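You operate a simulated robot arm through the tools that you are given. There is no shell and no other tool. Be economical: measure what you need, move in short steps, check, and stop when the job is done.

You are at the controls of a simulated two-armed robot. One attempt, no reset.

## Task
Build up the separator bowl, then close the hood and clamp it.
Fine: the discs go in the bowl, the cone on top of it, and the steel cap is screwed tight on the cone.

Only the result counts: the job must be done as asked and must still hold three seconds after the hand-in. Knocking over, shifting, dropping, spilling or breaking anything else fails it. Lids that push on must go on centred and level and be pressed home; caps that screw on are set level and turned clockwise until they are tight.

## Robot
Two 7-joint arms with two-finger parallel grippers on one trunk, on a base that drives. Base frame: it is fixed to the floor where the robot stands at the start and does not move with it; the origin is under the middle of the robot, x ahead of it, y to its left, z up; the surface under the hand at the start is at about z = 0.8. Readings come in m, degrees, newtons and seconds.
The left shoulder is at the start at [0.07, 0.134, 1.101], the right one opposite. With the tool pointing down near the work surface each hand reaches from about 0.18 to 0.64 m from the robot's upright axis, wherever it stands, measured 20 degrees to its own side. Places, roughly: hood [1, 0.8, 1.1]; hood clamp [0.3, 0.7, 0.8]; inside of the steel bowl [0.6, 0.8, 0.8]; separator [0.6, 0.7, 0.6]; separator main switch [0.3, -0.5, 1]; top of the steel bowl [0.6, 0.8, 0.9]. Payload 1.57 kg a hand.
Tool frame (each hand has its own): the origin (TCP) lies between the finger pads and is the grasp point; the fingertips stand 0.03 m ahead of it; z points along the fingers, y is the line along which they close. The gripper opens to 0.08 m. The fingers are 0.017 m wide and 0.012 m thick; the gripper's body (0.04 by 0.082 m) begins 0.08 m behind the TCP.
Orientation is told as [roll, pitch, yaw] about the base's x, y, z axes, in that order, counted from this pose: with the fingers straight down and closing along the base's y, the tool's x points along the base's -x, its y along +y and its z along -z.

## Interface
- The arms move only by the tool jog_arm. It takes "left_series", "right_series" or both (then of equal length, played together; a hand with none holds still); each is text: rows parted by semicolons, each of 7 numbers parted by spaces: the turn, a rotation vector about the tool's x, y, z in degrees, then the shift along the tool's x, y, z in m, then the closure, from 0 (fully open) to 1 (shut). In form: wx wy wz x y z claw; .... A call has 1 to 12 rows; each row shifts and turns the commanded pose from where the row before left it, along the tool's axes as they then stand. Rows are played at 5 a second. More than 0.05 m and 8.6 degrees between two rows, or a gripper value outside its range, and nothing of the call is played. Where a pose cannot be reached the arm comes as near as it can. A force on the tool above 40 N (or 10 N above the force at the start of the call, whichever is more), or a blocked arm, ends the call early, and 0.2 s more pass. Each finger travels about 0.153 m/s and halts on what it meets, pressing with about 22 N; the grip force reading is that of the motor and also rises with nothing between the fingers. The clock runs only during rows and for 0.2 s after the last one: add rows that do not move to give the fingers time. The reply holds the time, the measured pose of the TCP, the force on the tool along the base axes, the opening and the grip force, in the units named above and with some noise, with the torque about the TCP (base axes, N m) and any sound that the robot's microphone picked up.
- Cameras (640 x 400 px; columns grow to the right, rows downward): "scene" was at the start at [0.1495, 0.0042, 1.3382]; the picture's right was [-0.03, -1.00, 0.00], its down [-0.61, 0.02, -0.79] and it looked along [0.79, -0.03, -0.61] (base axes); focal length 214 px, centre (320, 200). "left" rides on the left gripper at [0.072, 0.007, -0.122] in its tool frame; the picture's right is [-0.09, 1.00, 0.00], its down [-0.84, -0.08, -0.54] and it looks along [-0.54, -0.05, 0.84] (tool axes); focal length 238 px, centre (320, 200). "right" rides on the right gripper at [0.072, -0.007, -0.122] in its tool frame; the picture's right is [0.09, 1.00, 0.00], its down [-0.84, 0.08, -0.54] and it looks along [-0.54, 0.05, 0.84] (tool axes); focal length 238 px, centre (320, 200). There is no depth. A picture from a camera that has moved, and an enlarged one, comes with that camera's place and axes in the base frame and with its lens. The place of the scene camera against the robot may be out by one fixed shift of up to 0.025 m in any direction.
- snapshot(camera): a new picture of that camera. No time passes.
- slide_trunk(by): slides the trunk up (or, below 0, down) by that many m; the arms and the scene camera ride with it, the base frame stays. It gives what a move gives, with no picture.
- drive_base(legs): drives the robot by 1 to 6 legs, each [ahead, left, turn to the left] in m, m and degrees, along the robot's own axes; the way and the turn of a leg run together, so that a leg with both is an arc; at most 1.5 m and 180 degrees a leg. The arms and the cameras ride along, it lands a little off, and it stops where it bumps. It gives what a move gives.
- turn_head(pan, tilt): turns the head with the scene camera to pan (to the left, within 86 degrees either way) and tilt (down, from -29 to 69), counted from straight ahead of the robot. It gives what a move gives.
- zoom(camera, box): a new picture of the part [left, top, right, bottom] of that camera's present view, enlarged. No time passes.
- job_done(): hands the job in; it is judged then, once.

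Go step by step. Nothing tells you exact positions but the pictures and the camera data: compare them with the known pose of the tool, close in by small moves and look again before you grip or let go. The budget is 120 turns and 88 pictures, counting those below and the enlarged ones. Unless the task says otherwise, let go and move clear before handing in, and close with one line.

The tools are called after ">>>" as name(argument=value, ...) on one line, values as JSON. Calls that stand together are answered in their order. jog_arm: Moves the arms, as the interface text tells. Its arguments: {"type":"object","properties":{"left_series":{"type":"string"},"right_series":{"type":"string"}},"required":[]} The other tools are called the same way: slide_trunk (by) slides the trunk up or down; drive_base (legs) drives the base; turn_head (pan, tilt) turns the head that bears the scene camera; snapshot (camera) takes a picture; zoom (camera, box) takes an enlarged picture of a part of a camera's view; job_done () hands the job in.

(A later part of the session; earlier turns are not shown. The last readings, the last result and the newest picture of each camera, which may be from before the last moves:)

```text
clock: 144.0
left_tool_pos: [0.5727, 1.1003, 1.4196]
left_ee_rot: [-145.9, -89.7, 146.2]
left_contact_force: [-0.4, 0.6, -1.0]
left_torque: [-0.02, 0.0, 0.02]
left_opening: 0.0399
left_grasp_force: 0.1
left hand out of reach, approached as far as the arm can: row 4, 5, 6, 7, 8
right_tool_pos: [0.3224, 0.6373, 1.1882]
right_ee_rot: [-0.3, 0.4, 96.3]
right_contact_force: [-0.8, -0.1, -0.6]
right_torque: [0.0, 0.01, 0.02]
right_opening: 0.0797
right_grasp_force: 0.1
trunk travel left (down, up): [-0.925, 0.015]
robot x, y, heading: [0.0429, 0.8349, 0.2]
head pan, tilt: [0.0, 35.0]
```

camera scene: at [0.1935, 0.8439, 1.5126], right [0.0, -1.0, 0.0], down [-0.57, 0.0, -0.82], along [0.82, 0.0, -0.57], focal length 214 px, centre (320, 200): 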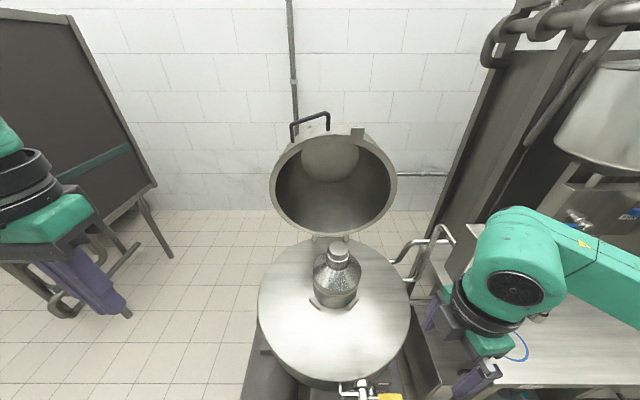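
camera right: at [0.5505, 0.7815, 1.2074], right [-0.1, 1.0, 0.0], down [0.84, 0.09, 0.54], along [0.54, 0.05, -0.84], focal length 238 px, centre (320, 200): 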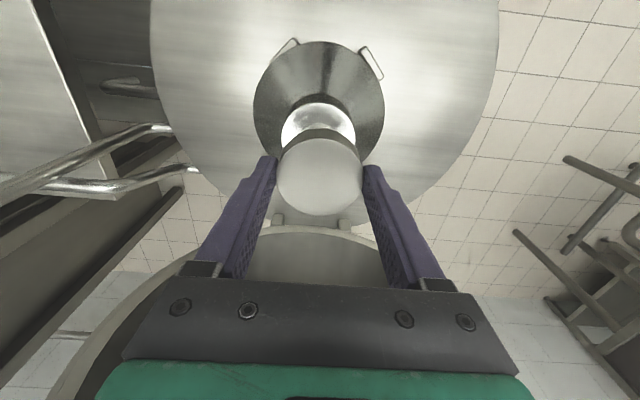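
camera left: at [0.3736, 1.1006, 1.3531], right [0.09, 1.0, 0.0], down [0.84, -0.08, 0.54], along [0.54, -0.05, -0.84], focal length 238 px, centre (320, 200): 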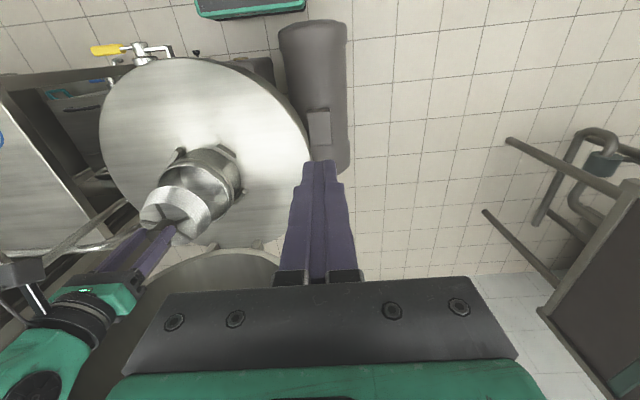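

>>> jog_arm(left_series="0 0 -8.3 0 0 0 0.2;0 0 -8.3 0 0 0 0;0 0 -8.3 0 0 0 0;0 0 -8.3 0 0 0 0;0 0 -8.3 0 0 0 0;0 0 -8.3 0 0 0 0;0 0 -8.3 0 0 0 0;0 0 -8.3 0 0 0 0;0 0 -8.3 0 0 0 0;0 0 -8.3 0 0 0 0;0 0 -8.3 0 0 0 0;0 0 -8.3 0 0 0 0")

```text
clock: 146.6
left_tool_pos: [0.5703, 1.1162, 1.421]
left_ee_rot: [-89.8, 4.5, 91.8]
left_contact_force: [0.1, 1.2, 0.7]
left_torque: [0.0, 0.03, 0.04]
left_opening: 0.0801
left_grasp_force: 0.0
left hand out of reach, approached as far as the arm can: row 11
right_tool_pos: [0.3234, 0.6382, 1.188]
right_ee_rot: [-0.3, 0.4, 96.4]
right_contact_force: [0.0, 0.7, -0.3]
right_torque: [0.0, 0.01, 0.02]
right_opening: 0.0798
right_grasp_force: 0.1
trunk travel left (down, up): [-0.925, 0.015]
robot x, y, heading: [0.0421, 0.839, 0.1]
head pan, tilt: [0.0, 35.0]
```

Gripper points forward with fingers closing vertically. Moving in front of the handle for a close look.

>>> jog_arm(left_series="0 0 0 0.036 0.0115 0.02 0;0 0 0 0.036 0.0115 0.02 0;0 0 0 0.036 0.0115 0.02 0;0 0 0 0.036 0.0115 0.02 0;0 0 0 0.036 0.0115 0.02 0;0 0 0 0.036 0.0115 0.02 0;0 0 0 0.036 0.0115 0.02 0;0 0 0 0 0 0 0")

>>> snapshot(camera="left")

```text
clock: 148.6
left_tool_pos: [0.7264, 0.892, 1.3553]
left_ee_rot: [-90.4, 1.1, 94.8]
left_contact_force: [0.9, 0.0, 0.2]
left_torque: [-0.03, 0.0, -0.02]
left_opening: 0.0797
left_grasp_force: 0.0
right_tool_pos: [0.3227, 0.6362, 1.1887]
right_ee_rot: [-0.3, 0.4, 96.3]
right_contact_force: [0.1, 0.5, 0.6]
right_torque: [-0.06, -0.01, 0.05]
right_opening: 0.08
right_grasp_force: 0.0
trunk travel left (down, up): [-0.925, 0.015]
robot x, y, heading: [0.0416, 0.836, 0.3]
head pan, tilt: [0.0, 35.0]
stopped in row 8 (left hand): the arm was blocked; the commanded pose is now the measured one
```

```text
6 pictures are left
camera left: at [0.6111, 0.8106, 1.3483], right [0.0, 0.08, -1.0], down [-0.61, 0.79, 0.06], along [0.79, 0.61, 0.05], focal length 238 px, centre (320, 200)
```

left: 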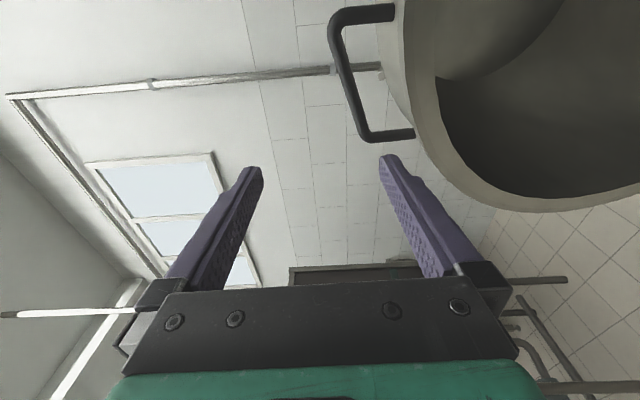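

The bar runs from about (y 0.82, z 1.34) to (y 0.91, z 1.31), around x≈0.86. I'll align with it, half-close the fingers, and creep forward to see how far the arm reaches.

>>> jog_arm(left_series="0 0 -4 0.015 0.009 0.01 0.45;0 0 -4 0.015 0.009 0.02 0.45;0 0 0 0.013 0.01 0.02 0.45;0 0 0 0 0 0.02 0.45;0 0 0 0 0 0.02 0.45;0 0 0 0 0 0 0.45")

```text
clock: 150.0
left_tool_pos: [0.7895, 0.8466, 1.3318]
left_ee_rot: [-90.3, 9.2, 94.6]
left_contact_force: [-0.5, -0.6, -0.6]
left_torque: [-0.02, 0.0, 0.02]
left_opening: 0.0442
left_grasp_force: 0.0
left hand out of reach, approached as far as the arm can: row 4, 5
right_tool_pos: [0.3232, 0.6366, 1.1881]
right_ee_rot: [-0.3, 0.3, 96.3]
right_contact_force: [-0.2, -0.7, 0.3]
right_torque: [0.01, 0.01, -0.01]
right_opening: 0.0802
right_grasp_force: 0.1
trunk travel left (down, up): [-0.925, 0.015]
robot x, y, heading: [0.0381, 0.8356, 0.0]
head pan, tilt: [0.0, 35.0]
```

The arm stops about 7 cm short. The motor limits me at this y, so I'll raise the right hand over the "Cream" box level, pull the left back a little, and shift the base right and then forward.

>>> jog_arm(left_series="0 0 0 0 0 -0.04 0.45;0 0 0 0 0 -0.04 0.45;0 0 0 0 0 0 0.45;0 0 0 0 0 0 0.45;0 0 0 0 0 0 0.45", right_series="0 0 0 0 0 -0.04 0;0 0 0 0 0 -0.04 0;0 0 0 0 0 -0.04 0;0 0 0 0 0 -0.04 0;0 0 0 0 0 0 0")

>>> drive_base(legs=[[0, -0.086, 0]])

```text
clock: 151.4
left_tool_pos: [0.7222, 0.8845, 1.3305]
left_ee_rot: [-91.9, 5.4, 98.2]
left_contact_force: [0.1, -0.7, 0.8]
left_torque: [-0.02, 0.0, 0.06]
left_opening: 0.0441
left_grasp_force: 0.1
right_tool_pos: [0.3216, 0.6382, 1.3487]
right_ee_rot: [0.0, 0.4, 96.3]
right_contact_force: [-0.2, -0.3, 0.4]
right_torque: [-0.01, 0.01, 0.01]
right_opening: 0.08
right_grasp_force: 0.1
trunk travel left (down, up): [-0.925, 0.015]
robot x, y, heading: [0.0411, 0.8358, 0.4]
head pan, tilt: [0.0, 35.0]
stopped in row 5 (left hand): the arm was blocked; the commanded pose is now the measured one
```

```text
clock: 152.5
left_tool_pos: [0.7209, 0.8085, 1.3295]
left_ee_rot: [-91.8, 5.7, 98.2]
left_contact_force: [0.5, 0.9, 0.7]
left_torque: [0.03, -0.02, -0.03]
left_opening: 0.0437
left_grasp_force: 0.0
right_tool_pos: [0.3231, 0.5603, 1.3498]
right_ee_rot: [-0.1, 0.8, 96.4]
right_contact_force: [0.3, 0.8, 0.4]
right_torque: [-0.06, 0.0, 0.0]
right_opening: 0.0799
right_grasp_force: 0.1
trunk travel left (down, up): [-0.925, 0.015]
robot x, y, heading: [0.0407, 0.7497, 0.3]
head pan, tilt: [0.0, 35.0]
```

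>>> drive_base(legs=[[0.05, 0, 0]])

```text
clock: 153.4
left_tool_pos: [0.748, 0.8071, 1.3322]
left_ee_rot: [-92.1, 5.0, 99.2]
left_contact_force: [-0.7, -0.5, 0.3]
left_torque: [-0.02, -0.01, -0.03]
left_opening: 0.044
left_grasp_force: 0.1
right_tool_pos: [0.3532, 0.5534, 1.3486]
right_ee_rot: [-0.4, 0.4, 97.2]
right_contact_force: [0.0, -0.3, 0.0]
right_torque: [0.0, 0.0, 0.04]
right_opening: 0.0803
right_grasp_force: 0.1
trunk travel left (down, up): [-0.925, 0.015]
robot x, y, heading: [0.0723, 0.7472, 0.8]
head pan, tilt: [0.0, 35.0]
stopped in leg 1: the robot was blocked; the commanded pose is now the measured one
```

The base met something at x≈0.07, so that's the limit; easing back a touch. Now straighten the hand and try reaching the bar.

>>> drive_base(legs=[[-0.006, 0, -0.8]])

>>> jog_arm(left_series="0 4 0 -0.028 0 0 0.45;0 4 0 -0.027 0 0 0.45;0 0 0 0 0.005 0.02 0.45;0 0 0 0 0 0.02 0.45;0 0 0 0 0 0.015 0.45;0 0 0 0 0 0.015 0.45;0 0 0 0 0 0 0.45")

```text
clock: 154.2
left_tool_pos: [0.7478, 0.7998, 1.3287]
left_ee_rot: [-91.8, 5.1, 98.4]
left_contact_force: [0.3, 0.0, -0.6]
left_torque: [0.03, 0.0, 0.0]
left_opening: 0.0439
left_grasp_force: 0.0
right_tool_pos: [0.349, 0.5513, 1.3483]
right_ee_rot: [-0.2, 0.4, 96.4]
right_contact_force: [0.5, 0.3, 0.1]
right_torque: [0.04, -0.02, 0.0]
right_opening: 0.0805
right_grasp_force: 0.0
trunk travel left (down, up): [-0.925, 0.015]
robot x, y, heading: [0.0649, 0.7519, 0.2]
head pan, tilt: [0.0, 35.0]
```

```text
clock: 155.8
left_tool_pos: [0.8118, 0.8637, 1.3221]
left_ee_rot: [-92.7, 4.2, 91.2]
left_contact_force: [0.4, 0.2, 0.2]
left_torque: [0.01, 0.01, -0.01]
left_opening: 0.0439
left_grasp_force: 0.1
right_tool_pos: [0.3474, 0.5481, 1.3486]
right_ee_rot: [0.0, 0.2, 96.5]
right_contact_force: [-0.3, -0.9, 0.0]
right_torque: [-0.01, -0.01, -0.01]
right_opening: 0.0801
right_grasp_force: 0.0
trunk travel left (down, up): [-0.925, 0.015]
robot x, y, heading: [0.0662, 0.7505, -0.2]
head pan, tilt: [0.0, 35.0]
```

Good, reachable so far. Continue forward in small steps.

>>> jog_arm(left_series="0 0 0 0 0 0.012 0.45;0 0 0 0 0 0.012 0.45;0 0 0 0 0 0.012 0.45;0 0 0 0 0 0 0.45")

>>> snapshot(camera="left")

```text
clock: 156.8
left_tool_pos: [0.8454, 0.854, 1.3259]
left_ee_rot: [-92.7, 4.9, 90.2]
left_contact_force: [0.4, 1.3, 1.6]
left_torque: [0.02, 0.07, -0.01]
left_opening: 0.043
left_grasp_force: 0.0
right_tool_pos: [0.3454, 0.5506, 1.3491]
right_ee_rot: [-0.3, 0.4, 96.4]
right_contact_force: [-0.5, 0.0, -0.4]
right_torque: [0.01, -0.01, 0.01]
right_opening: 0.0801
right_grasp_force: 0.0
trunk travel left (down, up): [-0.925, 0.015]
robot x, y, heading: [0.0696, 0.7484, 0.3]
head pan, tilt: [0.0, 35.0]
```

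```text
5 pictures are left
camera left: at [0.7242, 0.7818, 1.3182], right [0.05, 0.01, -1.0], down [-0.55, 0.83, -0.02], along [0.83, 0.55, 0.04], focal length 238 px, centre (320, 200)
```

left: 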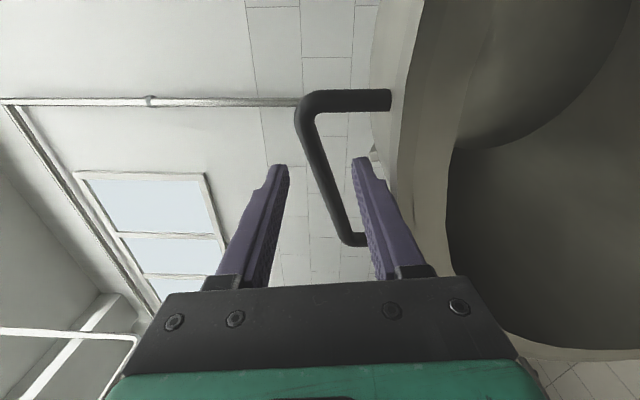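

The bar is between the fingers' lines but about 2 cm beyond the tips (x≈0.894). Forward 3.5 cm more.

>>> jog_arm(left_series="0 0 0 0 0 0.012 0.45;0 0 0 0 0 0.012 0.45;0 0 0 0 0 0.012 0.45;0 0 0 0 0 0 0.45")

```text
clock: 157.8
left_tool_pos: [0.8454, 0.8534, 1.3239]
left_ee_rot: [-92.6, 4.8, 90.3]
left_contact_force: [-0.3, -0.9, 1.9]
left_torque: [0.01, 0.02, -0.03]
left_opening: 0.0421
left_grasp_force: 0.0
left hand out of reach, approached as far as the arm can: row 1, 2, 3
right_tool_pos: [0.3456, 0.5489, 1.3486]
right_ee_rot: [-0.2, 0.5, 96.4]
right_contact_force: [0.0, -0.3, 0.4]
right_torque: [0.01, -0.01, 0.0]
right_opening: 0.08
right_grasp_force: 0.1
trunk travel left (down, up): [-0.925, 0.015]
robot x, y, heading: [0.0667, 0.7475, 0.1]
head pan, tilt: [0.0, 35.0]
```

That's the arm's limit. The base was probably stopped by the motor's corner, so I'll pull the hand back, shift further right past the motor, and go forward.

>>> jog_arm(left_series="0 0 0 0 0 -0.03 0.45;0 0 0 0 0 -0.04 0.45;0 0 0 0 0 0 0.45")

>>> drive_base(legs=[[-0.01, -0.115, 0]])

```text
clock: 158.8
left_tool_pos: [0.7807, 0.8858, 1.3315]
left_ee_rot: [-94.0, 2.2, 93.2]
left_contact_force: [0.3, -0.2, 0.0]
left_torque: [0.01, 0.0, 0.01]
left_opening: 0.044
left_grasp_force: 0.1
right_tool_pos: [0.3461, 0.549, 1.3489]
right_ee_rot: [-0.1, 0.4, 96.5]
right_contact_force: [0.6, 0.0, -0.3]
right_torque: [0.0, 0.03, 0.0]
right_opening: 0.0802
right_grasp_force: 0.2
trunk travel left (down, up): [-0.925, 0.015]
robot x, y, heading: [0.0675, 0.7471, 0.0]
head pan, tilt: [0.0, 35.0]
stopped in row 3 (left hand): the arm was blocked; the commanded pose is now the measured one
```

```text
clock: 160.0
left_tool_pos: [0.7701, 0.7768, 1.3291]
left_ee_rot: [-93.8, 2.6, 93.2]
left_contact_force: [-0.4, 0.0, -1.0]
left_torque: [0.01, -0.02, -0.03]
left_opening: 0.0439
left_grasp_force: 0.1
right_tool_pos: [0.3377, 0.4403, 1.3493]
right_ee_rot: [-0.1, 0.6, 96.4]
right_contact_force: [0.2, 0.3, -0.1]
right_torque: [-0.04, -0.01, 0.01]
right_opening: 0.0799
right_grasp_force: 0.0
trunk travel left (down, up): [-0.925, 0.015]
robot x, y, heading: [0.0586, 0.6327, 0.2]
head pan, tilt: [0.0, 35.0]
```

>>> drive_base(legs=[[0.05, 0, 0]])

```text
clock: 160.9
left_tool_pos: [0.8104, 0.7708, 1.3369]
left_ee_rot: [-94.4, 2.3, 93.2]
left_contact_force: [-0.2, 0.1, 0.1]
left_torque: [-0.02, 0.06, -0.02]
left_opening: 0.0442
left_grasp_force: 0.0
right_tool_pos: [0.3758, 0.435, 1.3506]
right_ee_rot: [-0.7, 0.4, 96.3]
right_contact_force: [-1.1, -0.1, 0.5]
right_torque: [0.0, -0.09, 0.02]
right_opening: 0.0801
right_grasp_force: 0.1
trunk travel left (down, up): [-0.925, 0.015]
robot x, y, heading: [0.1084, 0.6292, 0.1]
head pan, tilt: [0.0, 35.0]
```

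The base moved freely. Now align with the bar again and reach forward.

>>> jog_arm(left_series="0 0 0 -0.03 0.003 0.005 0.45;0 0 0 -0.03 0.003 0.005 0.45;0 0 0 -0.03 0.003 0.005 0.45;0 0 0 0 0 0.012 0.45;0 0 0 0 0 0.012 0.45;0 0 0 0 0 0.012 0.45;0 0 0 0 0 0.012 0.45;0 0 0 0 0 0 0.45")

```text
clock: 161.8
left_tool_pos: [0.8285, 0.8612, 1.3216]
left_ee_rot: [-93.8, 2.4, 93.2]
left_contact_force: [-22.7, -1.9, -0.8]
left_torque: [-0.08, 0.76, -0.27]
left_opening: 0.0425
left_grasp_force: 0.0
right_tool_pos: [0.3818, 0.4357, 1.3489]
right_ee_rot: [-0.4, 0.3, 96.5]
right_contact_force: [0.7, 0.9, 0.5]
right_torque: [0.02, 0.04, -0.01]
right_opening: 0.0801
right_grasp_force: 0.0
trunk travel left (down, up): [-0.925, 0.015]
robot x, y, heading: [0.1023, 0.6343, -0.1]
head pan, tilt: [0.0, 35.0]
stopped in row 4 (left hand): the force on the tool passed its limit at 50 N (the readings are from after the stop); the commanded pose is now the measured one
```

The lower finger touched the hood rim. Back a little, raise 1 cm, narrow the fingers slightly and go forward again.

>>> jog_arm(left_series="0 0 0 0 -0.005 -0.01 0.53;0 0 0 0 -0.007 0 0.53;0 0 0 0 0 0.012 0.53;0 0 0 0 0 0.012 0.53;0 0 0 0 0 0.012 0.53;0 0 0 0 0 0.012 0.53;0 0 0 0 0 0.01 0.53;0 0 0 0 0 0 0.53")

>>> snapshot(camera="left")

```text
clock: 163.6
left_tool_pos: [0.8803, 0.8651, 1.3329]
left_ee_rot: [-93.7, 2.3, 93.3]
left_contact_force: [1.4, -1.0, -1.1]
left_torque: [-0.01, 0.03, -0.04]
left_opening: 0.0378
left_grasp_force: 0.3
right_tool_pos: [0.3855, 0.4359, 1.3489]
right_ee_rot: [-0.2, 0.4, 96.5]
right_contact_force: [-0.7, -0.2, 0.7]
right_torque: [0.04, 0.01, -0.01]
right_opening: 0.0802
right_grasp_force: 0.1
trunk travel left (down, up): [-0.925, 0.015]
robot x, y, heading: [0.1044, 0.6311, 0.3]
head pan, tilt: [0.0, 35.0]
```

```text
4 pictures are left
camera left: at [0.7631, 0.7871, 1.3208], right [0.06, 0.06, -1.0], down [-0.59, 0.81, 0.01], along [0.8, 0.59, 0.08], focal length 238 px, centre (320, 200)
```

left: 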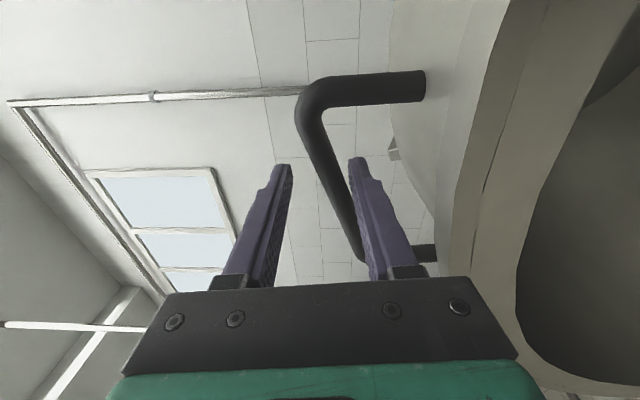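

The bar lies between the fingers. Closing on it.

>>> jog_arm(left_series="0 0 0 0 0 0 1;0 0 0 0 0 0 1;0 0 0 0 0 0 1")

```text
clock: 164.4
left_tool_pos: [0.8822, 0.8643, 1.3259]
left_ee_rot: [-92.8, 2.5, 92.9]
left_contact_force: [-16.3, -4.4, -32.1]
left_torque: [-0.78, 0.15, -0.07]
left_opening: 0.0188
left_grasp_force: 33.8
right_tool_pos: [0.3873, 0.4361, 1.3471]
right_ee_rot: [-0.1, 0.5, 96.5]
right_contact_force: [0.8, 1.1, -0.3]
right_torque: [0.02, 0.02, -0.01]
right_opening: 0.0798
right_grasp_force: 0.0
trunk travel left (down, up): [-0.925, 0.015]
robot x, y, heading: [0.1075, 0.634, 0.4]
head pan, tilt: [0.0, 35.0]
```

The bar is gripped (18 mm). Relieve the vertical force and start pulling the hood along its arc.

>>> jog_arm(left_series="0 0 0 0 0.006 0 1;0 0 0 -0.0015 -0.0037 -0.0299 1;0 0 0 -0.0015 -0.0018 -0.03 1;0 0 0 -0.0015 0.0001 -0.03 1;0 0 0 0 0 0 1")

```text
clock: 165.3
left_tool_pos: [0.8225, 0.8647, 1.3223]
left_ee_rot: [-92.1, 2.1, 92.8]
left_contact_force: [3.3, -10.7, -9.2]
left_torque: [-0.79, 0.43, 0.85]
left_opening: 0.0191
left_grasp_force: 33.6
right_tool_pos: [0.3883, 0.4323, 1.3482]
right_ee_rot: [0.0, 0.4, 96.3]
right_contact_force: [-0.3, 0.8, 1.1]
right_torque: [-0.03, -0.02, 0.03]
right_opening: 0.0801
right_grasp_force: 0.1
trunk travel left (down, up): [-0.925, 0.015]
robot x, y, heading: [0.1059, 0.6328, -0.0]
head pan, tilt: [0.0, 35.0]
stopped in row 4 (left hand): the force on the tool passed its limit at 63 N (the readings are from after the stop); the commanded pose is now the measured one
```

The hood follows. The stop was from moving too fast; continue with smaller steps.

>>> jog_arm(left_series="0 0 0 -0.0005 0.0005 -0.008 1;0 0 0 -0.0005 0.0005 -0.01 1;0 0 0 -0.0005 0.0008 -0.012 1;0 0 0 -0.0005 0.001 -0.012 1;0 0 0 -0.0005 0.001 -0.012 1;0 0 0 -0.0005 0.0013 -0.012 1;0 0 0 -0.0005 0.0016 -0.012 1;0 0 0 -0.0005 0.002 -0.012 1;0 0 0 0 0 0 1")

```text
clock: 165.9
left_tool_pos: [0.8156, 0.8649, 1.3206]
left_ee_rot: [-91.5, 1.5, 92.9]
left_contact_force: [9.1, -28.3, -25.0]
left_torque: [-0.81, -0.16, -0.88]
left_opening: 0.0192
left_grasp_force: 34.1
right_tool_pos: [0.3912, 0.4256, 1.345]
right_ee_rot: [-0.1, 0.1, 96.0]
right_contact_force: [0.0, -0.2, -0.7]
right_torque: [-0.05, -0.06, 0.01]
right_opening: 0.0802
right_grasp_force: 0.1
trunk travel left (down, up): [-0.925, 0.015]
robot x, y, heading: [0.1046, 0.636, -0.3]
head pan, tilt: [0.0, 35.0]
stopped in row 2 (left hand): the force on the tool passed its limit at 45 N (the readings are from after the stop); the commanded pose is now the measured one
```

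Side and vertical strain show: the bar wants to go lower and toward −y. Relieve and continue.

>>> jog_arm(left_series="0 0 0 0.005 0.004 0 1;0 0 0 0.003 0.003 0 1;0 0 0 0 0 0 1")

```text
clock: 166.7
left_tool_pos: [0.8144, 0.8658, 1.3205]
left_ee_rot: [-92.2, 0.0, 94.3]
left_contact_force: [8.0, -34.2, -13.5]
left_torque: [-0.88, -0.06, -0.6]
left_opening: 0.0198
left_grasp_force: 33.5
right_tool_pos: [0.3921, 0.4195, 1.3448]
right_ee_rot: [0.0, -0.2, 96.1]
right_contact_force: [0.9, 0.2, -1.2]
right_torque: [0.01, 0.0, -0.02]
right_opening: 0.0802
right_grasp_force: 0.0
trunk travel left (down, up): [-0.925, 0.015]
robot x, y, heading: [0.1083, 0.6328, -0.3]
head pan, tilt: [0.0, 35.0]
```

>>> jog_arm(left_series="0 0 0 -0.006 0.002 0 1;0 0 0 -0.004 0 0 1;0 0 0 0 0 0 1")

```text
clock: 167.5
left_tool_pos: [0.8113, 0.8701, 1.3195]
left_ee_rot: [-92.4, 0.6, 93.8]
left_contact_force: [5.6, -32.5, -8.0]
left_torque: [-0.82, 0.02, -0.46]
left_opening: 0.0197
left_grasp_force: 33.4
right_tool_pos: [0.3898, 0.4199, 1.3463]
right_ee_rot: [0.0, -0.2, 96.3]
right_contact_force: [0.0, -0.7, -0.3]
right_torque: [0.01, 0.01, 0.03]
right_opening: 0.08
right_grasp_force: 0.0
trunk travel left (down, up): [-0.925, 0.015]
robot x, y, heading: [0.1024, 0.6318, -0.1]
head pan, tilt: [0.0, 35.0]
```

The arm itself drifts sideways when retracting at full stretch, so I'll move the hood with the base (backward) and trunk (down) instead. First a small sideways relief.

>>> drive_base(legs=[[-0.01, -0.008, 0]])

```text
clock: 168.2
left_tool_pos: [0.8025, 0.8714, 1.3177]
left_ee_rot: [-92.3, 0.8, 94.3]
left_contact_force: [6.2, -17.2, -9.3]
left_torque: [-0.81, 0.42, 0.64]
left_opening: 0.0196
left_grasp_force: 34.0
right_tool_pos: [0.3809, 0.4186, 1.3473]
right_ee_rot: [0.0, 0.1, 96.3]
right_contact_force: [-0.1, -0.3, 0.3]
right_torque: [-0.03, 0.0, 0.0]
right_opening: 0.08
right_grasp_force: 0.1
trunk travel left (down, up): [-0.925, 0.015]
robot x, y, heading: [0.0949, 0.6232, -0.4]
head pan, tilt: [0.0, 35.0]
```

>>> drive_base(legs=[[-0.025, -0.004, 0.3]])

>>> slide_trunk(by=-0.006)

```text
clock: 169.0
left_tool_pos: [0.7799, 0.871, 1.3152]
left_ee_rot: [-92.0, 0.6, 94.4]
left_contact_force: [9.4, -17.0, -15.9]
left_torque: [-0.77, 0.01, -0.16]
left_opening: 0.0195
left_grasp_force: 33.1
right_tool_pos: [0.3618, 0.4168, 1.3457]
right_ee_rot: [0.2, 0.1, 96.5]
right_contact_force: [0.1, -0.1, 0.6]
right_torque: [0.0, 0.02, -0.02]
right_opening: 0.0801
right_grasp_force: 0.0
trunk travel left (down, up): [-0.925, 0.015]
robot x, y, heading: [0.0721, 0.6233, 0.1]
head pan, tilt: [0.0, 35.0]
```

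```text
clock: 169.6
left_tool_pos: [0.7729, 0.8716, 1.3124]
left_ee_rot: [-92.3, 0.7, 94.3]
left_contact_force: [5.4, -11.4, -1.5]
left_torque: [-0.8, -0.21, -0.87]
left_opening: 0.0193
left_grasp_force: 33.4
right_tool_pos: [0.3542, 0.4184, 1.341]
right_ee_rot: [-0.1, 0.2, 96.4]
right_contact_force: [-0.3, -0.2, 0.3]
right_torque: [0.0, 0.02, -0.01]
right_opening: 0.0797
right_grasp_force: 0.0
trunk travel left (down, up): [-0.919, 0.021]
robot x, y, heading: [0.0729, 0.6196, 0.1]
head pan, tilt: [0.0, 35.0]
```

Works smoothly. Continuing with pairs of backward drive and trunk lowering.

>>> drive_base(legs=[[-0.03, -0.003, 0]])

>>> slide_trunk(by=-0.008)

>>> drive_base(legs=[[-0.03, 0, 0]])

>>> slide_trunk(by=-0.01)

```text
clock: 170.4
left_tool_pos: [0.7502, 0.8713, 1.3078]
left_ee_rot: [-91.9, 0.7, 94.5]
left_contact_force: [9.0, -8.5, -12.3]
left_torque: [-0.66, 0.05, -0.09]
left_opening: 0.0194
left_grasp_force: 33.5
right_tool_pos: [0.3314, 0.4176, 1.3394]
right_ee_rot: [0.2, 0.3, 96.5]
right_contact_force: [0.3, -0.4, -0.2]
right_torque: [0.02, 0.0, -0.04]
right_opening: 0.0801
right_grasp_force: 0.0
trunk travel left (down, up): [-0.919, 0.021]
robot x, y, heading: [0.0435, 0.6184, 0.3]
head pan, tilt: [0.0, 35.0]
```

```text
clock: 171.0
left_tool_pos: [0.7429, 0.8717, 1.3056]
left_ee_rot: [-92.5, 0.7, 94.3]
left_contact_force: [5.9, -4.9, 4.5]
left_torque: [-0.72, -0.36, -0.94]
left_opening: 0.0193
left_grasp_force: 33.7
right_tool_pos: [0.324, 0.4178, 1.3343]
right_ee_rot: [-0.1, 0.3, 96.5]
right_contact_force: [-0.2, 1.4, 0.4]
right_torque: [0.0, -0.02, 0.0]
right_opening: 0.0799
right_grasp_force: 0.0
trunk travel left (down, up): [-0.911, 0.029]
robot x, y, heading: [0.038, 0.6183, -0.0]
head pan, tilt: [0.0, 35.0]
```

```text
clock: 171.8
left_tool_pos: [0.7192, 0.8727, 1.2993]
left_ee_rot: [-92.0, 0.5, 94.4]
left_contact_force: [9.6, -8.4, -11.6]
left_torque: [-0.69, 0.08, -0.07]
left_opening: 0.0193
left_grasp_force: 33.8
right_tool_pos: [0.3006, 0.417, 1.334]
right_ee_rot: [0.3, 0.3, 96.6]
right_contact_force: [-0.5, 0.3, 0.5]
right_torque: [0.03, -0.03, -0.02]
right_opening: 0.0801
right_grasp_force: 0.1
trunk travel left (down, up): [-0.911, 0.029]
robot x, y, heading: [0.0142, 0.6162, 0.3]
head pan, tilt: [0.0, 35.0]
```

```text
clock: 172.4
left_tool_pos: [0.7113, 0.8723, 1.2975]
left_ee_rot: [-92.7, 0.6, 94.5]
left_contact_force: [4.0, -4.4, 8.3]
left_torque: [-0.68, -0.37, -1.06]
left_opening: 0.0194
left_grasp_force: 33.4
right_tool_pos: [0.2926, 0.4179, 1.3241]
right_ee_rot: [-0.2, 0.3, 96.4]
right_contact_force: [-0.7, -0.3, -0.3]
right_torque: [-0.03, 0.0, 0.01]
right_opening: 0.08
right_grasp_force: 0.0
trunk travel left (down, up): [-0.901, 0.039]
robot x, y, heading: [0.0123, 0.618, 0.3]
head pan, tilt: [0.0, 35.0]
```

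>>> drive_base(legs=[[-0.03, 0, 0]])

>>> slide_trunk(by=-0.013)

>>> drive_base(legs=[[-0.03, 0, 0]])

>>> slide_trunk(by=-0.014)

>>> drive_base(legs=[[-0.03, 0, 0]])

>>> slide_trunk(by=-0.016)

```text
clock: 173.2
left_tool_pos: [0.6878, 0.8729, 1.2899]
left_ee_rot: [-91.9, 0.6, 94.4]
left_contact_force: [8.7, -7.5, -9.6]
left_torque: [-0.63, 0.15, 0.08]
left_opening: 0.0194
left_grasp_force: 33.2
right_tool_pos: [0.2686, 0.4184, 1.3226]
right_ee_rot: [0.2, 0.2, 96.4]
right_contact_force: [0.0, -0.2, 1.0]
right_torque: [0.0, -0.02, 0.0]
right_opening: 0.0798
right_grasp_force: 0.1
trunk travel left (down, up): [-0.901, 0.039]
robot x, y, heading: [-0.0206, 0.6145, 0.2]
head pan, tilt: [0.0, 35.0]
```

```text
clock: 173.8
left_tool_pos: [0.6783, 0.8729, 1.2853]
left_ee_rot: [-92.6, 0.6, 94.5]
left_contact_force: [-0.1, -3.3, 13.6]
left_torque: [-0.64, -0.41, -1.09]
left_opening: 0.019
left_grasp_force: 33.2
right_tool_pos: [0.2598, 0.4181, 1.3127]
right_ee_rot: [-0.4, 0.4, 96.5]
right_contact_force: [0.4, -0.2, 0.4]
right_torque: [0.02, -0.03, 0.0]
right_opening: 0.0802
right_grasp_force: 0.1
trunk travel left (down, up): [-0.888, 0.052]
robot x, y, heading: [-0.0177, 0.6196, 0.2]
head pan, tilt: [0.0, 35.0]
```

```text
clock: 174.7
left_tool_pos: [0.6563, 0.8739, 1.2767]
left_ee_rot: [-91.8, 0.6, 94.3]
left_contact_force: [7.3, -5.4, -5.4]
left_torque: [-0.65, 0.16, 0.27]
left_opening: 0.019
left_grasp_force: 33.1
right_tool_pos: [0.2357, 0.4167, 1.3105]
right_ee_rot: [0.0, 0.4, 96.4]
right_contact_force: [-0.1, 0.4, 0.5]
right_torque: [-0.06, -0.01, 0.03]
right_opening: 0.08
right_grasp_force: 0.0
trunk travel left (down, up): [-0.888, 0.052]
robot x, y, heading: [-0.0487, 0.6185, 0.1]
head pan, tilt: [0.0, 35.0]
```

```text
clock: 175.3
left_tool_pos: [0.6464, 0.8736, 1.2704]
left_ee_rot: [-92.8, 0.6, 94.3]
left_contact_force: [-4.3, -1.3, 16.9]
left_torque: [-0.65, -0.45, -1.07]
left_opening: 0.0185
left_grasp_force: 32.9
right_tool_pos: [0.2273, 0.4174, 1.298]
right_ee_rot: [-0.5, 0.4, 96.6]
right_contact_force: [-0.7, -0.2, 0.4]
right_torque: [0.0, 0.01, 0.01]
right_opening: 0.0801
right_grasp_force: 0.0
trunk travel left (down, up): [-0.874, 0.066]
robot x, y, heading: [-0.0486, 0.6188, 0.1]
head pan, tilt: [0.0, 35.0]
```

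```text
clock: 176.1
left_tool_pos: [0.6229, 0.8735, 1.2604]
left_ee_rot: [-91.5, 0.5, 94.3]
left_contact_force: [6.0, -4.8, -4.0]
left_torque: [-0.65, 0.24, 0.48]
left_opening: 0.0189
left_grasp_force: 32.8
right_tool_pos: [0.2054, 0.4182, 1.2974]
right_ee_rot: [-0.1, 0.4, 96.4]
right_contact_force: [-0.2, 1.2, 0.0]
right_torque: [-0.03, 0.01, -0.01]
right_opening: 0.08
right_grasp_force: 0.1
trunk travel left (down, up): [-0.874, 0.066]
robot x, y, heading: [-0.0785, 0.6204, 0.5]
head pan, tilt: [0.0, 35.0]
```

```text
clock: 176.8
left_tool_pos: [0.6142, 0.8723, 1.2547]
left_ee_rot: [-92.5, 0.6, 94.4]
left_contact_force: [-7.9, -0.6, 19.1]
left_torque: [-0.65, -0.36, -0.9]
left_opening: 0.0187
left_grasp_force: 33.3
right_tool_pos: [0.1957, 0.4174, 1.2832]
right_ee_rot: [-0.4, 0.4, 96.6]
right_contact_force: [0.2, 0.6, 0.4]
right_torque: [-0.02, -0.02, -0.01]
right_opening: 0.0801
right_grasp_force: 0.1
trunk travel left (down, up): [-0.858, 0.082]
robot x, y, heading: [-0.079, 0.6201, 0.2]
head pan, tilt: [0.0, 35.0]
```

Forces stay small. Continuing along the arc, getting steeper.

>>> drive_base(legs=[[-0.028, 0, 0]])

>>> slide_trunk(by=-0.02)

>>> drive_base(legs=[[-0.025, 0, 0]])

>>> slide_trunk(by=-0.02)

>>> drive_base(legs=[[-0.025, 0, 0]])

>>> slide_trunk(by=-0.022)

```text
clock: 177.6
left_tool_pos: [0.594, 0.8733, 1.2436]
left_ee_rot: [-91.4, 0.5, 94.4]
left_contact_force: [4.5, -2.8, -0.2]
left_torque: [-0.61, 0.3, 0.67]
left_opening: 0.0183
left_grasp_force: 32.4
right_tool_pos: [0.1754, 0.4188, 1.2811]
right_ee_rot: [-0.1, 0.4, 96.4]
right_contact_force: [-0.1, 0.3, -0.6]
right_torque: [-0.01, -0.01, 0.0]
right_opening: 0.0801
right_grasp_force: 0.1
trunk travel left (down, up): [-0.858, 0.082]
robot x, y, heading: [-0.107, 0.6189, -0.1]
head pan, tilt: [0.0, 35.0]
```

```text
clock: 178.2
left_tool_pos: [0.5831, 0.873, 1.2347]
left_ee_rot: [-92.6, 0.3, 94.5]
left_contact_force: [-12.0, 1.1, 24.0]
left_torque: [-0.64, -0.39, -0.79]
left_opening: 0.0183
left_grasp_force: 32.5
right_tool_pos: [0.1642, 0.4177, 1.2645]
right_ee_rot: [-0.7, 0.3, 96.4]
right_contact_force: [-0.3, 0.2, -0.1]
right_torque: [-0.03, -0.01, -0.01]
right_opening: 0.08
right_grasp_force: 0.1
trunk travel left (down, up): [-0.838, 0.102]
robot x, y, heading: [-0.1074, 0.62, 0.2]
head pan, tilt: [0.0, 35.0]
```

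```text
clock: 179.1
left_tool_pos: [0.5668, 0.8738, 1.2242]
left_ee_rot: [-91.4, 0.4, 94.3]
left_contact_force: [0.0, -1.3, 6.6]
left_torque: [-0.62, 0.25, 0.73]
left_opening: 0.0182
left_grasp_force: 32.3
right_tool_pos: [0.1477, 0.4187, 1.2629]
right_ee_rot: [-0.3, 0.4, 96.6]
right_contact_force: [0.4, -0.2, 0.2]
right_torque: [-0.04, 0.0, 0.0]
right_opening: 0.08
right_grasp_force: 0.1
trunk travel left (down, up): [-0.838, 0.102]
robot x, y, heading: [-0.1308, 0.6183, 0.1]
head pan, tilt: [0.0, 35.0]
```

```text
clock: 179.7
left_tool_pos: [0.5572, 0.8734, 1.2156]
left_ee_rot: [-92.5, 0.4, 94.5]
left_contact_force: [-16.7, 0.5, 24.0]
left_torque: [-0.63, -0.42, -0.89]
left_opening: 0.0182
left_grasp_force: 33.0
right_tool_pos: [0.138, 0.4182, 1.2438]
right_ee_rot: [-0.7, 0.3, 96.5]
right_contact_force: [0.6, -0.4, -0.2]
right_torque: [0.0, 0.0, -0.02]
right_opening: 0.0798
right_grasp_force: 0.0
trunk travel left (down, up): [-0.818, 0.122]
robot x, y, heading: [-0.1303, 0.6207, 0.3]
head pan, tilt: [0.0, 35.0]
```

```text
clock: 180.5
left_tool_pos: [0.5414, 0.8747, 1.2046]
left_ee_rot: [-91.5, 0.5, 94.3]
left_contact_force: [-2.3, -0.5, 7.4]
left_torque: [-0.63, 0.32, 0.79]
left_opening: 0.0179
left_grasp_force: 32.3
right_tool_pos: [0.1212, 0.4187, 1.2426]
right_ee_rot: [-0.3, 0.5, 96.5]
right_contact_force: [-0.2, -0.2, -0.1]
right_torque: [-0.04, 0.0, 0.0]
right_opening: 0.08
right_grasp_force: 0.1
trunk travel left (down, up): [-0.818, 0.122]
robot x, y, heading: [-0.1531, 0.6184, 0.5]
head pan, tilt: [0.0, 35.0]
```

```text
clock: 181.2
left_tool_pos: [0.5306, 0.8735, 1.1937]
left_ee_rot: [-92.4, 0.3, 94.5]
left_contact_force: [-22.1, 0.2, 25.4]
left_torque: [-0.62, -0.38, -0.8]
left_opening: 0.018
left_grasp_force: 32.2
right_tool_pos: [0.1111, 0.4177, 1.2226]
right_ee_rot: [-1.0, 0.4, 96.6]
right_contact_force: [-0.3, 0.6, -0.3]
right_torque: [0.03, 0.01, 0.04]
right_opening: 0.0801
right_grasp_force: 0.0
trunk travel left (down, up): [-0.796, 0.144]
robot x, y, heading: [-0.1549, 0.6183, 0.3]
head pan, tilt: [0.0, 35.0]
```

>>> drive_base(legs=[[-0.032, 0, 0]])

>>> slide_trunk(by=-0.022)

>>> drive_base(legs=[[-0.025, 0, 0]])

>>> slide_trunk(by=-0.025)

```text
clock: 182.1
left_tool_pos: [0.5129, 0.8729, 1.1785]
left_ee_rot: [-90.9, 0.3, 94.3]
left_contact_force: [0.9, -0.8, -0.7]
left_torque: [-0.61, 0.35, 0.66]
left_opening: 0.0176
left_grasp_force: 32.2
right_tool_pos: [0.0932, 0.4197, 1.2191]
right_ee_rot: [-0.1, 0.5, 96.4]
right_contact_force: [0.8, 0.1, -0.4]
right_torque: [0.01, -0.03, 0.0]
right_opening: 0.08
right_grasp_force: 0.0
trunk travel left (down, up): [-0.796, 0.144]
robot x, y, heading: [-0.1867, 0.6174, 0.1]
head pan, tilt: [0.0, 35.0]
```

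```text
clock: 182.7
left_tool_pos: [0.5019, 0.8739, 1.1646]
left_ee_rot: [-91.8, 0.4, 94.5]
left_contact_force: [-16.3, 1.0, 19.3]
left_torque: [-0.62, -0.21, -0.44]
left_opening: 0.0171
left_grasp_force: 32.4
right_tool_pos: [0.0826, 0.4178, 1.2003]
right_ee_rot: [-0.7, 0.4, 96.4]
right_contact_force: [1.0, -0.3, 0.2]
right_torque: [0.04, 0.01, -0.01]
right_opening: 0.08
right_grasp_force: 0.0
trunk travel left (down, up): [-0.774, 0.166]
robot x, y, heading: [-0.1897, 0.6118, 0.3]
head pan, tilt: [0.0, 35.0]
```

```text
clock: 183.6
left_tool_pos: [0.4891, 0.8736, 1.1528]
left_ee_rot: [-90.5, 0.4, 94.3]
left_contact_force: [2.1, -0.6, -4.0]
left_torque: [-0.59, 0.37, 0.7]
left_opening: 0.0174
left_grasp_force: 32.4
right_tool_pos: [0.0693, 0.4198, 1.1987]
right_ee_rot: [-0.2, 0.3, 96.5]
right_contact_force: [1.4, -0.4, 0.2]
right_torque: [-0.01, 0.0, 0.04]
right_opening: 0.08
right_grasp_force: 0.1
trunk travel left (down, up): [-0.774, 0.166]
robot x, y, heading: [-0.2128, 0.6185, 0.2]
head pan, tilt: [0.0, 35.0]
```

```text
clock: 184.3
left_tool_pos: [0.4772, 0.8744, 1.1377]
left_ee_rot: [-91.6, 0.3, 94.4]
left_contact_force: [-17.8, 0.7, 19.1]
left_torque: [-0.58, -0.17, -0.32]
left_opening: 0.0171
left_grasp_force: 31.8
right_tool_pos: [0.0573, 0.4179, 1.1751]
right_ee_rot: [-0.8, 0.4, 96.6]
right_contact_force: [0.2, 0.0, 0.6]
right_torque: [0.01, 0.0, -0.04]
right_opening: 0.0799
right_grasp_force: 0.1
trunk travel left (down, up): [-0.749, 0.191]
robot x, y, heading: [-0.2108, 0.6176, 0.2]
head pan, tilt: [0.0, 35.0]
```

>>> drive_base(legs=[[-0.025, 0, 0]])

>>> slide_trunk(by=-0.028)

>>> drive_base(legs=[[-0.022, 0, 0]])

>>> slide_trunk(by=-0.03)

```text
clock: 185.1
left_tool_pos: [0.4659, 0.8744, 1.1254]
left_ee_rot: [-90.1, 0.2, 94.1]
left_contact_force: [4.8, -0.4, -5.6]
left_torque: [-0.59, 0.47, 0.63]
left_opening: 0.0166
left_grasp_force: 31.9
right_tool_pos: [0.0454, 0.4194, 1.1716]
right_ee_rot: [0.1, 0.3, 96.5]
right_contact_force: [0.4, 0.2, -0.9]
right_torque: [-0.02, -0.01, 0.0]
right_opening: 0.08
right_grasp_force: 0.0
trunk travel left (down, up): [-0.749, 0.191]
robot x, y, heading: [-0.2376, 0.6186, 0.6]
head pan, tilt: [0.0, 35.0]
```

```text
clock: 185.8
left_tool_pos: [0.4531, 0.8737, 1.1068]
left_ee_rot: [-91.1, 0.1, 94.4]
left_contact_force: [-19.3, 0.2, 15.2]
left_torque: [-0.56, -0.05, -0.16]
left_opening: 0.0164
left_grasp_force: 31.8
right_tool_pos: [0.0339, 0.4188, 1.1475]
right_ee_rot: [-0.7, 0.4, 96.6]
right_contact_force: [-0.8, 0.4, -0.5]
right_torque: [0.0, -0.01, -0.01]
right_opening: 0.08
right_grasp_force: 0.0
trunk travel left (down, up): [-0.721, 0.219]
robot x, y, heading: [-0.2355, 0.6187, 0.2]
head pan, tilt: [0.0, 35.0]
```

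```text
clock: 186.6
left_tool_pos: [0.4431, 0.8735, 1.0918]
left_ee_rot: [-89.9, 0.2, 94.1]
left_contact_force: [5.1, 1.3, -6.8]
left_torque: [-0.67, 0.45, 0.47]
left_opening: 0.0161
left_grasp_force: 31.4
right_tool_pos: [0.0227, 0.4198, 1.1446]
right_ee_rot: [0.0, 0.5, 96.5]
right_contact_force: [0.0, -0.2, 0.2]
right_torque: [-0.02, 0.0, -0.02]
right_opening: 0.08
right_grasp_force: 0.1
trunk travel left (down, up): [-0.721, 0.219]
robot x, y, heading: [-0.2615, 0.614, 0.2]
head pan, tilt: [0.0, 35.0]
```

```text
clock: 187.3
left_tool_pos: [0.4319, 0.8736, 1.0736]
left_ee_rot: [-90.7, 0.2, 94.3]
left_contact_force: [-19.9, 1.9, 12.4]
left_torque: [-0.56, 0.01, 0.04]
left_opening: 0.0159
left_grasp_force: 30.9
right_tool_pos: [0.0115, 0.4176, 1.1164]
right_ee_rot: [-0.6, 0.5, 96.4]
right_contact_force: [-0.7, -0.1, -0.1]
right_torque: [0.03, -0.02, 0.0]
right_opening: 0.08
right_grasp_force: 0.1
trunk travel left (down, up): [-0.691, 0.249]
robot x, y, heading: [-0.2609, 0.6193, 0.2]
head pan, tilt: [0.0, 35.0]
```

>>> drive_base(legs=[[-0.016, 0, 0]])

>>> slide_trunk(by=-0.032)

>>> drive_base(legs=[[-0.016, 0, 0]])

>>> slide_trunk(by=-0.034)

```text
clock: 188.1
left_tool_pos: [0.425, 0.8727, 1.0611]
left_ee_rot: [-89.7, 0.2, 94.1]
left_contact_force: [-1.2, 1.3, -3.9]
left_torque: [-0.65, 0.44, 0.38]
left_opening: 0.0155
left_grasp_force: 31.3
right_tool_pos: [0.0053, 0.4192, 1.1137]
right_ee_rot: [-0.1, 0.5, 96.5]
right_contact_force: [0.5, -0.2, -0.4]
right_torque: [-0.04, -0.02, 0.01]
right_opening: 0.0801
right_grasp_force: 0.0
trunk travel left (down, up): [-0.691, 0.249]
robot x, y, heading: [-0.2767, 0.6161, 0.4]
head pan, tilt: [0.0, 35.0]
```

```text
clock: 188.9
left_tool_pos: [0.4158, 0.8749, 1.0406]
left_ee_rot: [-90.6, 0.2, 94.2]
left_contact_force: [-26.3, 0.1, 13.4]
left_torque: [-0.6, 0.04, -0.02]
left_opening: 0.0157
left_grasp_force: 31.1
right_tool_pos: [-0.0052, 0.4185, 1.0864]
right_ee_rot: [-0.7, 0.5, 96.5]
right_contact_force: [0.0, 0.1, -0.4]
right_torque: [-0.04, -0.02, 0.02]
right_opening: 0.08
right_grasp_force: 0.0
trunk travel left (down, up): [-0.659, 0.281]
robot x, y, heading: [-0.2769, 0.6132, 0.4]
head pan, tilt: [0.0, 35.0]
```

```text
clock: 189.7
left_tool_pos: [0.4091, 0.8744, 1.0286]
left_ee_rot: [-89.4, 0.3, 94.0]
left_contact_force: [-2.1, 3.7, -3.8]
left_torque: [-0.63, 0.36, 0.16]
left_opening: 0.0152
left_grasp_force: 31.0
right_tool_pos: [-0.0112, 0.4201, 1.0825]
right_ee_rot: [-0.1, 0.6, 96.4]
right_contact_force: [-0.4, -0.4, -0.3]
right_torque: [-0.01, 0.03, -0.01]
right_opening: 0.0797
right_grasp_force: 0.1
trunk travel left (down, up): [-0.659, 0.281]
robot x, y, heading: [-0.2933, 0.6167, 0.3]
head pan, tilt: [0.0, 35.0]
```

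```text
clock: 190.4
left_tool_pos: [0.4011, 0.8735, 1.0021]
left_ee_rot: [-90.1, 0.2, 94.2]
left_contact_force: [-25.7, 0.3, 11.6]
left_torque: [-0.59, 0.07, -0.02]
left_opening: 0.0151
left_grasp_force: 31.4
right_tool_pos: [-0.0193, 0.4191, 1.0505]
right_ee_rot: [-0.7, 0.6, 96.5]
right_contact_force: [-1.0, -0.2, -0.7]
right_torque: [0.02, -0.02, -0.02]
right_opening: 0.08
right_grasp_force: 0.1
trunk travel left (down, up): [-0.625, 0.315]
robot x, y, heading: [-0.2936, 0.6143, 0.2]
head pan, tilt: [0.0, 35.0]
```

>>> drive_base(legs=[[-0.013, 0, 0]])

>>> slide_trunk(by=-0.034)

>>> drive_base(legs=[[-0.01, 0, 0]])

>>> slide_trunk(by=-0.034)

```text
clock: 191.2
left_tool_pos: [0.3975, 0.874, 0.9936]
left_ee_rot: [-89.3, 0.3, 94.0]
left_contact_force: [-2.0, 3.5, -4.7]
left_torque: [-0.62, 0.34, -0.12]
left_opening: 0.0148
left_grasp_force: 30.3
right_tool_pos: [-0.0247, 0.4201, 1.0487]
right_ee_rot: [-0.2, 0.5, 96.5]
right_contact_force: [0.5, 0.3, 0.2]
right_torque: [0.0, 0.0, 0.01]
right_opening: 0.0797
right_grasp_force: 0.0
trunk travel left (down, up): [-0.625, 0.315]
robot x, y, heading: [-0.305, 0.6189, 0.1]
head pan, tilt: [0.0, 35.0]
```

```text
clock: 192.0
left_tool_pos: [0.3893, 0.8729, 0.9646]
left_ee_rot: [-89.7, 0.2, 94.2]
left_contact_force: [-24.7, 0.6, 6.8]
left_torque: [-0.56, 0.09, 0.03]
left_opening: 0.0148
left_grasp_force: 30.9
right_tool_pos: [-0.0301, 0.4176, 1.0159]
right_ee_rot: [-0.6, 0.5, 96.5]
right_contact_force: [-0.3, 0.3, 0.4]
right_torque: [-0.01, 0.0, 0.02]
right_opening: 0.0799
right_grasp_force: 0.0
trunk travel left (down, up): [-0.591, 0.349]
robot x, y, heading: [-0.3071, 0.6152, 0.2]
head pan, tilt: [0.0, 35.0]
```

```text
clock: 192.7
left_tool_pos: [0.3873, 0.8731, 0.9565]
left_ee_rot: [-89.1, 0.3, 94.0]
left_contact_force: [-3.9, 4.3, -5.1]
left_torque: [-0.59, 0.36, -0.24]
left_opening: 0.0142
left_grasp_force: 30.8
right_tool_pos: [-0.032, 0.42, 1.0142]
right_ee_rot: [-0.1, 0.5, 96.5]
right_contact_force: [0.3, -0.2, 0.4]
right_torque: [0.01, -0.03, -0.03]
right_opening: 0.0799
right_grasp_force: 0.1
trunk travel left (down, up): [-0.591, 0.349]
robot x, y, heading: [-0.3126, 0.6174, 0.1]
head pan, tilt: [0.0, 35.0]
```

```text
clock: 193.5
left_tool_pos: [0.3808, 0.8732, 0.9284]
left_ee_rot: [-89.4, 0.2, 94.1]
left_contact_force: [-24.1, -0.2, 3.8]
left_torque: [-0.5, 0.14, 0.05]
left_opening: 0.0144
left_grasp_force: 30.8
right_tool_pos: [-0.0383, 0.4182, 0.9817]
right_ee_rot: [-0.5, 0.5, 96.5]
right_contact_force: [0.1, 0.4, 0.4]
right_torque: [0.02, 0.0, 0.0]
right_opening: 0.0797
right_grasp_force: 0.1
trunk travel left (down, up): [-0.557, 0.383]
robot x, y, heading: [-0.3107, 0.6159, 0.3]
head pan, tilt: [0.0, 35.0]
```

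Nearly down. Smaller steps until the hood lands.

>>> drive_base(legs=[[-0.007, 0, 0]])

>>> slide_trunk(by=-0.025)

>>> slide_trunk(by=-0.015)

```text
clock: 194.2
left_tool_pos: [0.3796, 0.8744, 0.922]
left_ee_rot: [-88.9, 0.2, 94.1]
left_contact_force: [-5.7, 3.9, -4.1]
left_torque: [-0.55, 0.27, -0.14]
left_opening: 0.014
left_grasp_force: 30.3
right_tool_pos: [-0.0407, 0.4193, 0.981]
right_ee_rot: [-0.2, 0.5, 96.4]
right_contact_force: [-0.2, -0.2, 0.2]
right_torque: [-0.02, 0.0, 0.0]
right_opening: 0.0802
right_grasp_force: 0.0
trunk travel left (down, up): [-0.557, 0.383]
robot x, y, heading: [-0.3231, 0.6174, 0.5]
head pan, tilt: [0.0, 35.0]
```

```text
clock: 194.9
left_tool_pos: [0.3762, 0.8742, 0.8995]
left_ee_rot: [-89.1, 0.2, 94.1]
left_contact_force: [-22.1, -0.3, -1.9]
left_torque: [-0.17, 0.12, 0.45]
left_opening: 0.0138
left_grasp_force: 30.3
right_tool_pos: [-0.0452, 0.419, 0.9569]
right_ee_rot: [-0.4, 0.6, 96.4]
right_contact_force: [0.0, -0.1, -0.9]
right_torque: [0.0, 0.01, 0.04]
right_opening: 0.0802
right_grasp_force: 0.2
trunk travel left (down, up): [-0.532, 0.408]
robot x, y, heading: [-0.3214, 0.6158, 0.2]
head pan, tilt: [0.0, 35.0]
```

```text
clock: 195.6
left_tool_pos: [0.3756, 0.8743, 0.8861]
left_ee_rot: [-89.1, 0.3, 93.9]
left_contact_force: [-24.7, 1.7, 1.9]
left_torque: [0.07, 0.0, 0.13]
left_opening: 0.0139
left_grasp_force: 29.9
right_tool_pos: [-0.045, 0.418, 0.9417]
right_ee_rot: [-0.5, 0.6, 96.5]
right_contact_force: [-0.3, -0.5, -0.3]
right_torque: [0.0, 0.01, -0.02]
right_opening: 0.0799
right_grasp_force: 0.0
trunk travel left (down, up): [-0.517, 0.423]
robot x, y, heading: [-0.3212, 0.6162, 0.2]
head pan, tilt: [0.0, 35.0]
```

>>> slide_trunk(by=-0.015)

>>> slide_trunk(by=-0.012)

>>> slide_trunk(by=-0.01)

>>> snapshot(camera="scene")

```text
clock: 196.2
left_tool_pos: [0.3733, 0.8739, 0.8752]
left_ee_rot: [-89.6, 0.2, 94.1]
left_contact_force: [-19.2, 4.8, 12.3]
left_torque: [0.35, -0.19, 0.41]
left_opening: 0.014
left_grasp_force: 30.3
right_tool_pos: [-0.0458, 0.419, 0.9258]
right_ee_rot: [-0.6, 0.5, 96.5]
right_contact_force: [1.2, 0.7, -0.3]
right_torque: [-0.01, 0.02, -0.04]
right_opening: 0.0799
right_grasp_force: 0.1
trunk travel left (down, up): [-0.502, 0.438]
robot x, y, heading: [-0.3213, 0.6176, 0.1]
head pan, tilt: [0.0, 35.0]
```

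```text
clock: 196.7
left_tool_pos: [0.3755, 0.8729, 0.8752]
left_ee_rot: [-90.7, 0.2, 94.3]
left_contact_force: [-19.3, -2.8, 5.4]
left_torque: [-0.16, 0.04, 0.49]
left_opening: 0.0137
left_grasp_force: 30.4
right_tool_pos: [-0.0437, 0.4178, 0.9171]
right_ee_rot: [-0.5, 0.4, 96.6]
right_contact_force: [0.3, 0.5, 0.6]
right_torque: [0.0, -0.03, 0.03]
right_opening: 0.0801
right_grasp_force: 0.1
trunk travel left (down, up): [-0.494, 0.446]
robot x, y, heading: [-0.3216, 0.6175, 0.2]
head pan, tilt: [0.0, 35.0]
stopped: the force on the tool passed its limit at 46 N (the readings are from after the stop); the commanded pose is now the measured one
```

```text
clock: 197.3
left_tool_pos: [0.3748, 0.8744, 0.8757]
left_ee_rot: [-92.2, 0.3, 94.5]
left_contact_force: [-18.3, -4.8, 4.7]
left_torque: [-0.54, 0.08, -0.2]
left_opening: 0.014
left_grasp_force: 30.7
right_tool_pos: [-0.0445, 0.4176, 0.9086]
right_ee_rot: [-0.6, 0.3, 96.6]
right_contact_force: [-0.6, 0.3, -0.2]
right_torque: [0.01, -0.02, 0.0]
right_opening: 0.0803
right_grasp_force: 0.1
trunk travel left (down, up): [-0.484, 0.456]
robot x, y, heading: [-0.3213, 0.6152, 0.2]
head pan, tilt: [0.0, 35.0]
stopped: the force on the tool passed its limit at 41 N (the readings are from after the stop); the commanded pose is now the measured one
```

```text
3 pictures are left
camera scene: at [-0.1744, 0.6228, 1.1518], right [0.0, -1.0, 0.0], down [-0.57, 0.0, -0.82], along [0.82, 0.0, -0.57], focal length 214 px, centre (320, 200)
```

scene: 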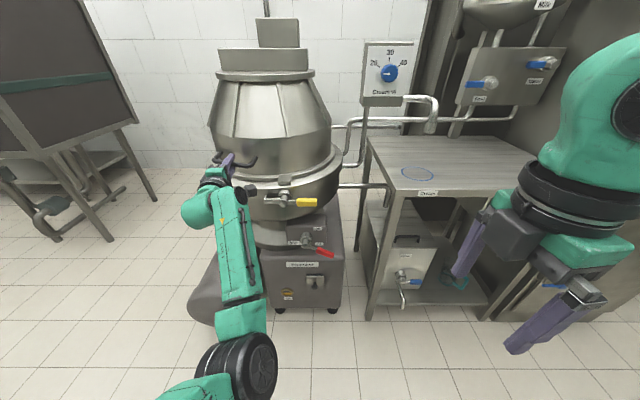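

The hood is closed. Let me look at the clamp closely before releasing.

>>> zoom(camera="scene", box=[245, 160, 345, 225])

```text
6.15 times, centred on (295, 192) of scene
camera zoom: at [-0.1744, 0.6228, 1.1518], right [0.0, -1.0, 0.0], down [-0.57, 0.0, -0.82], along [0.82, 0.0, -0.57], focal length 1320 px, centre (474, 246)
```

zoom: 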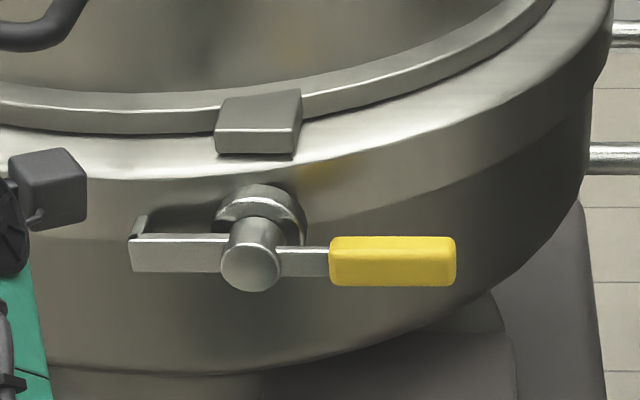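

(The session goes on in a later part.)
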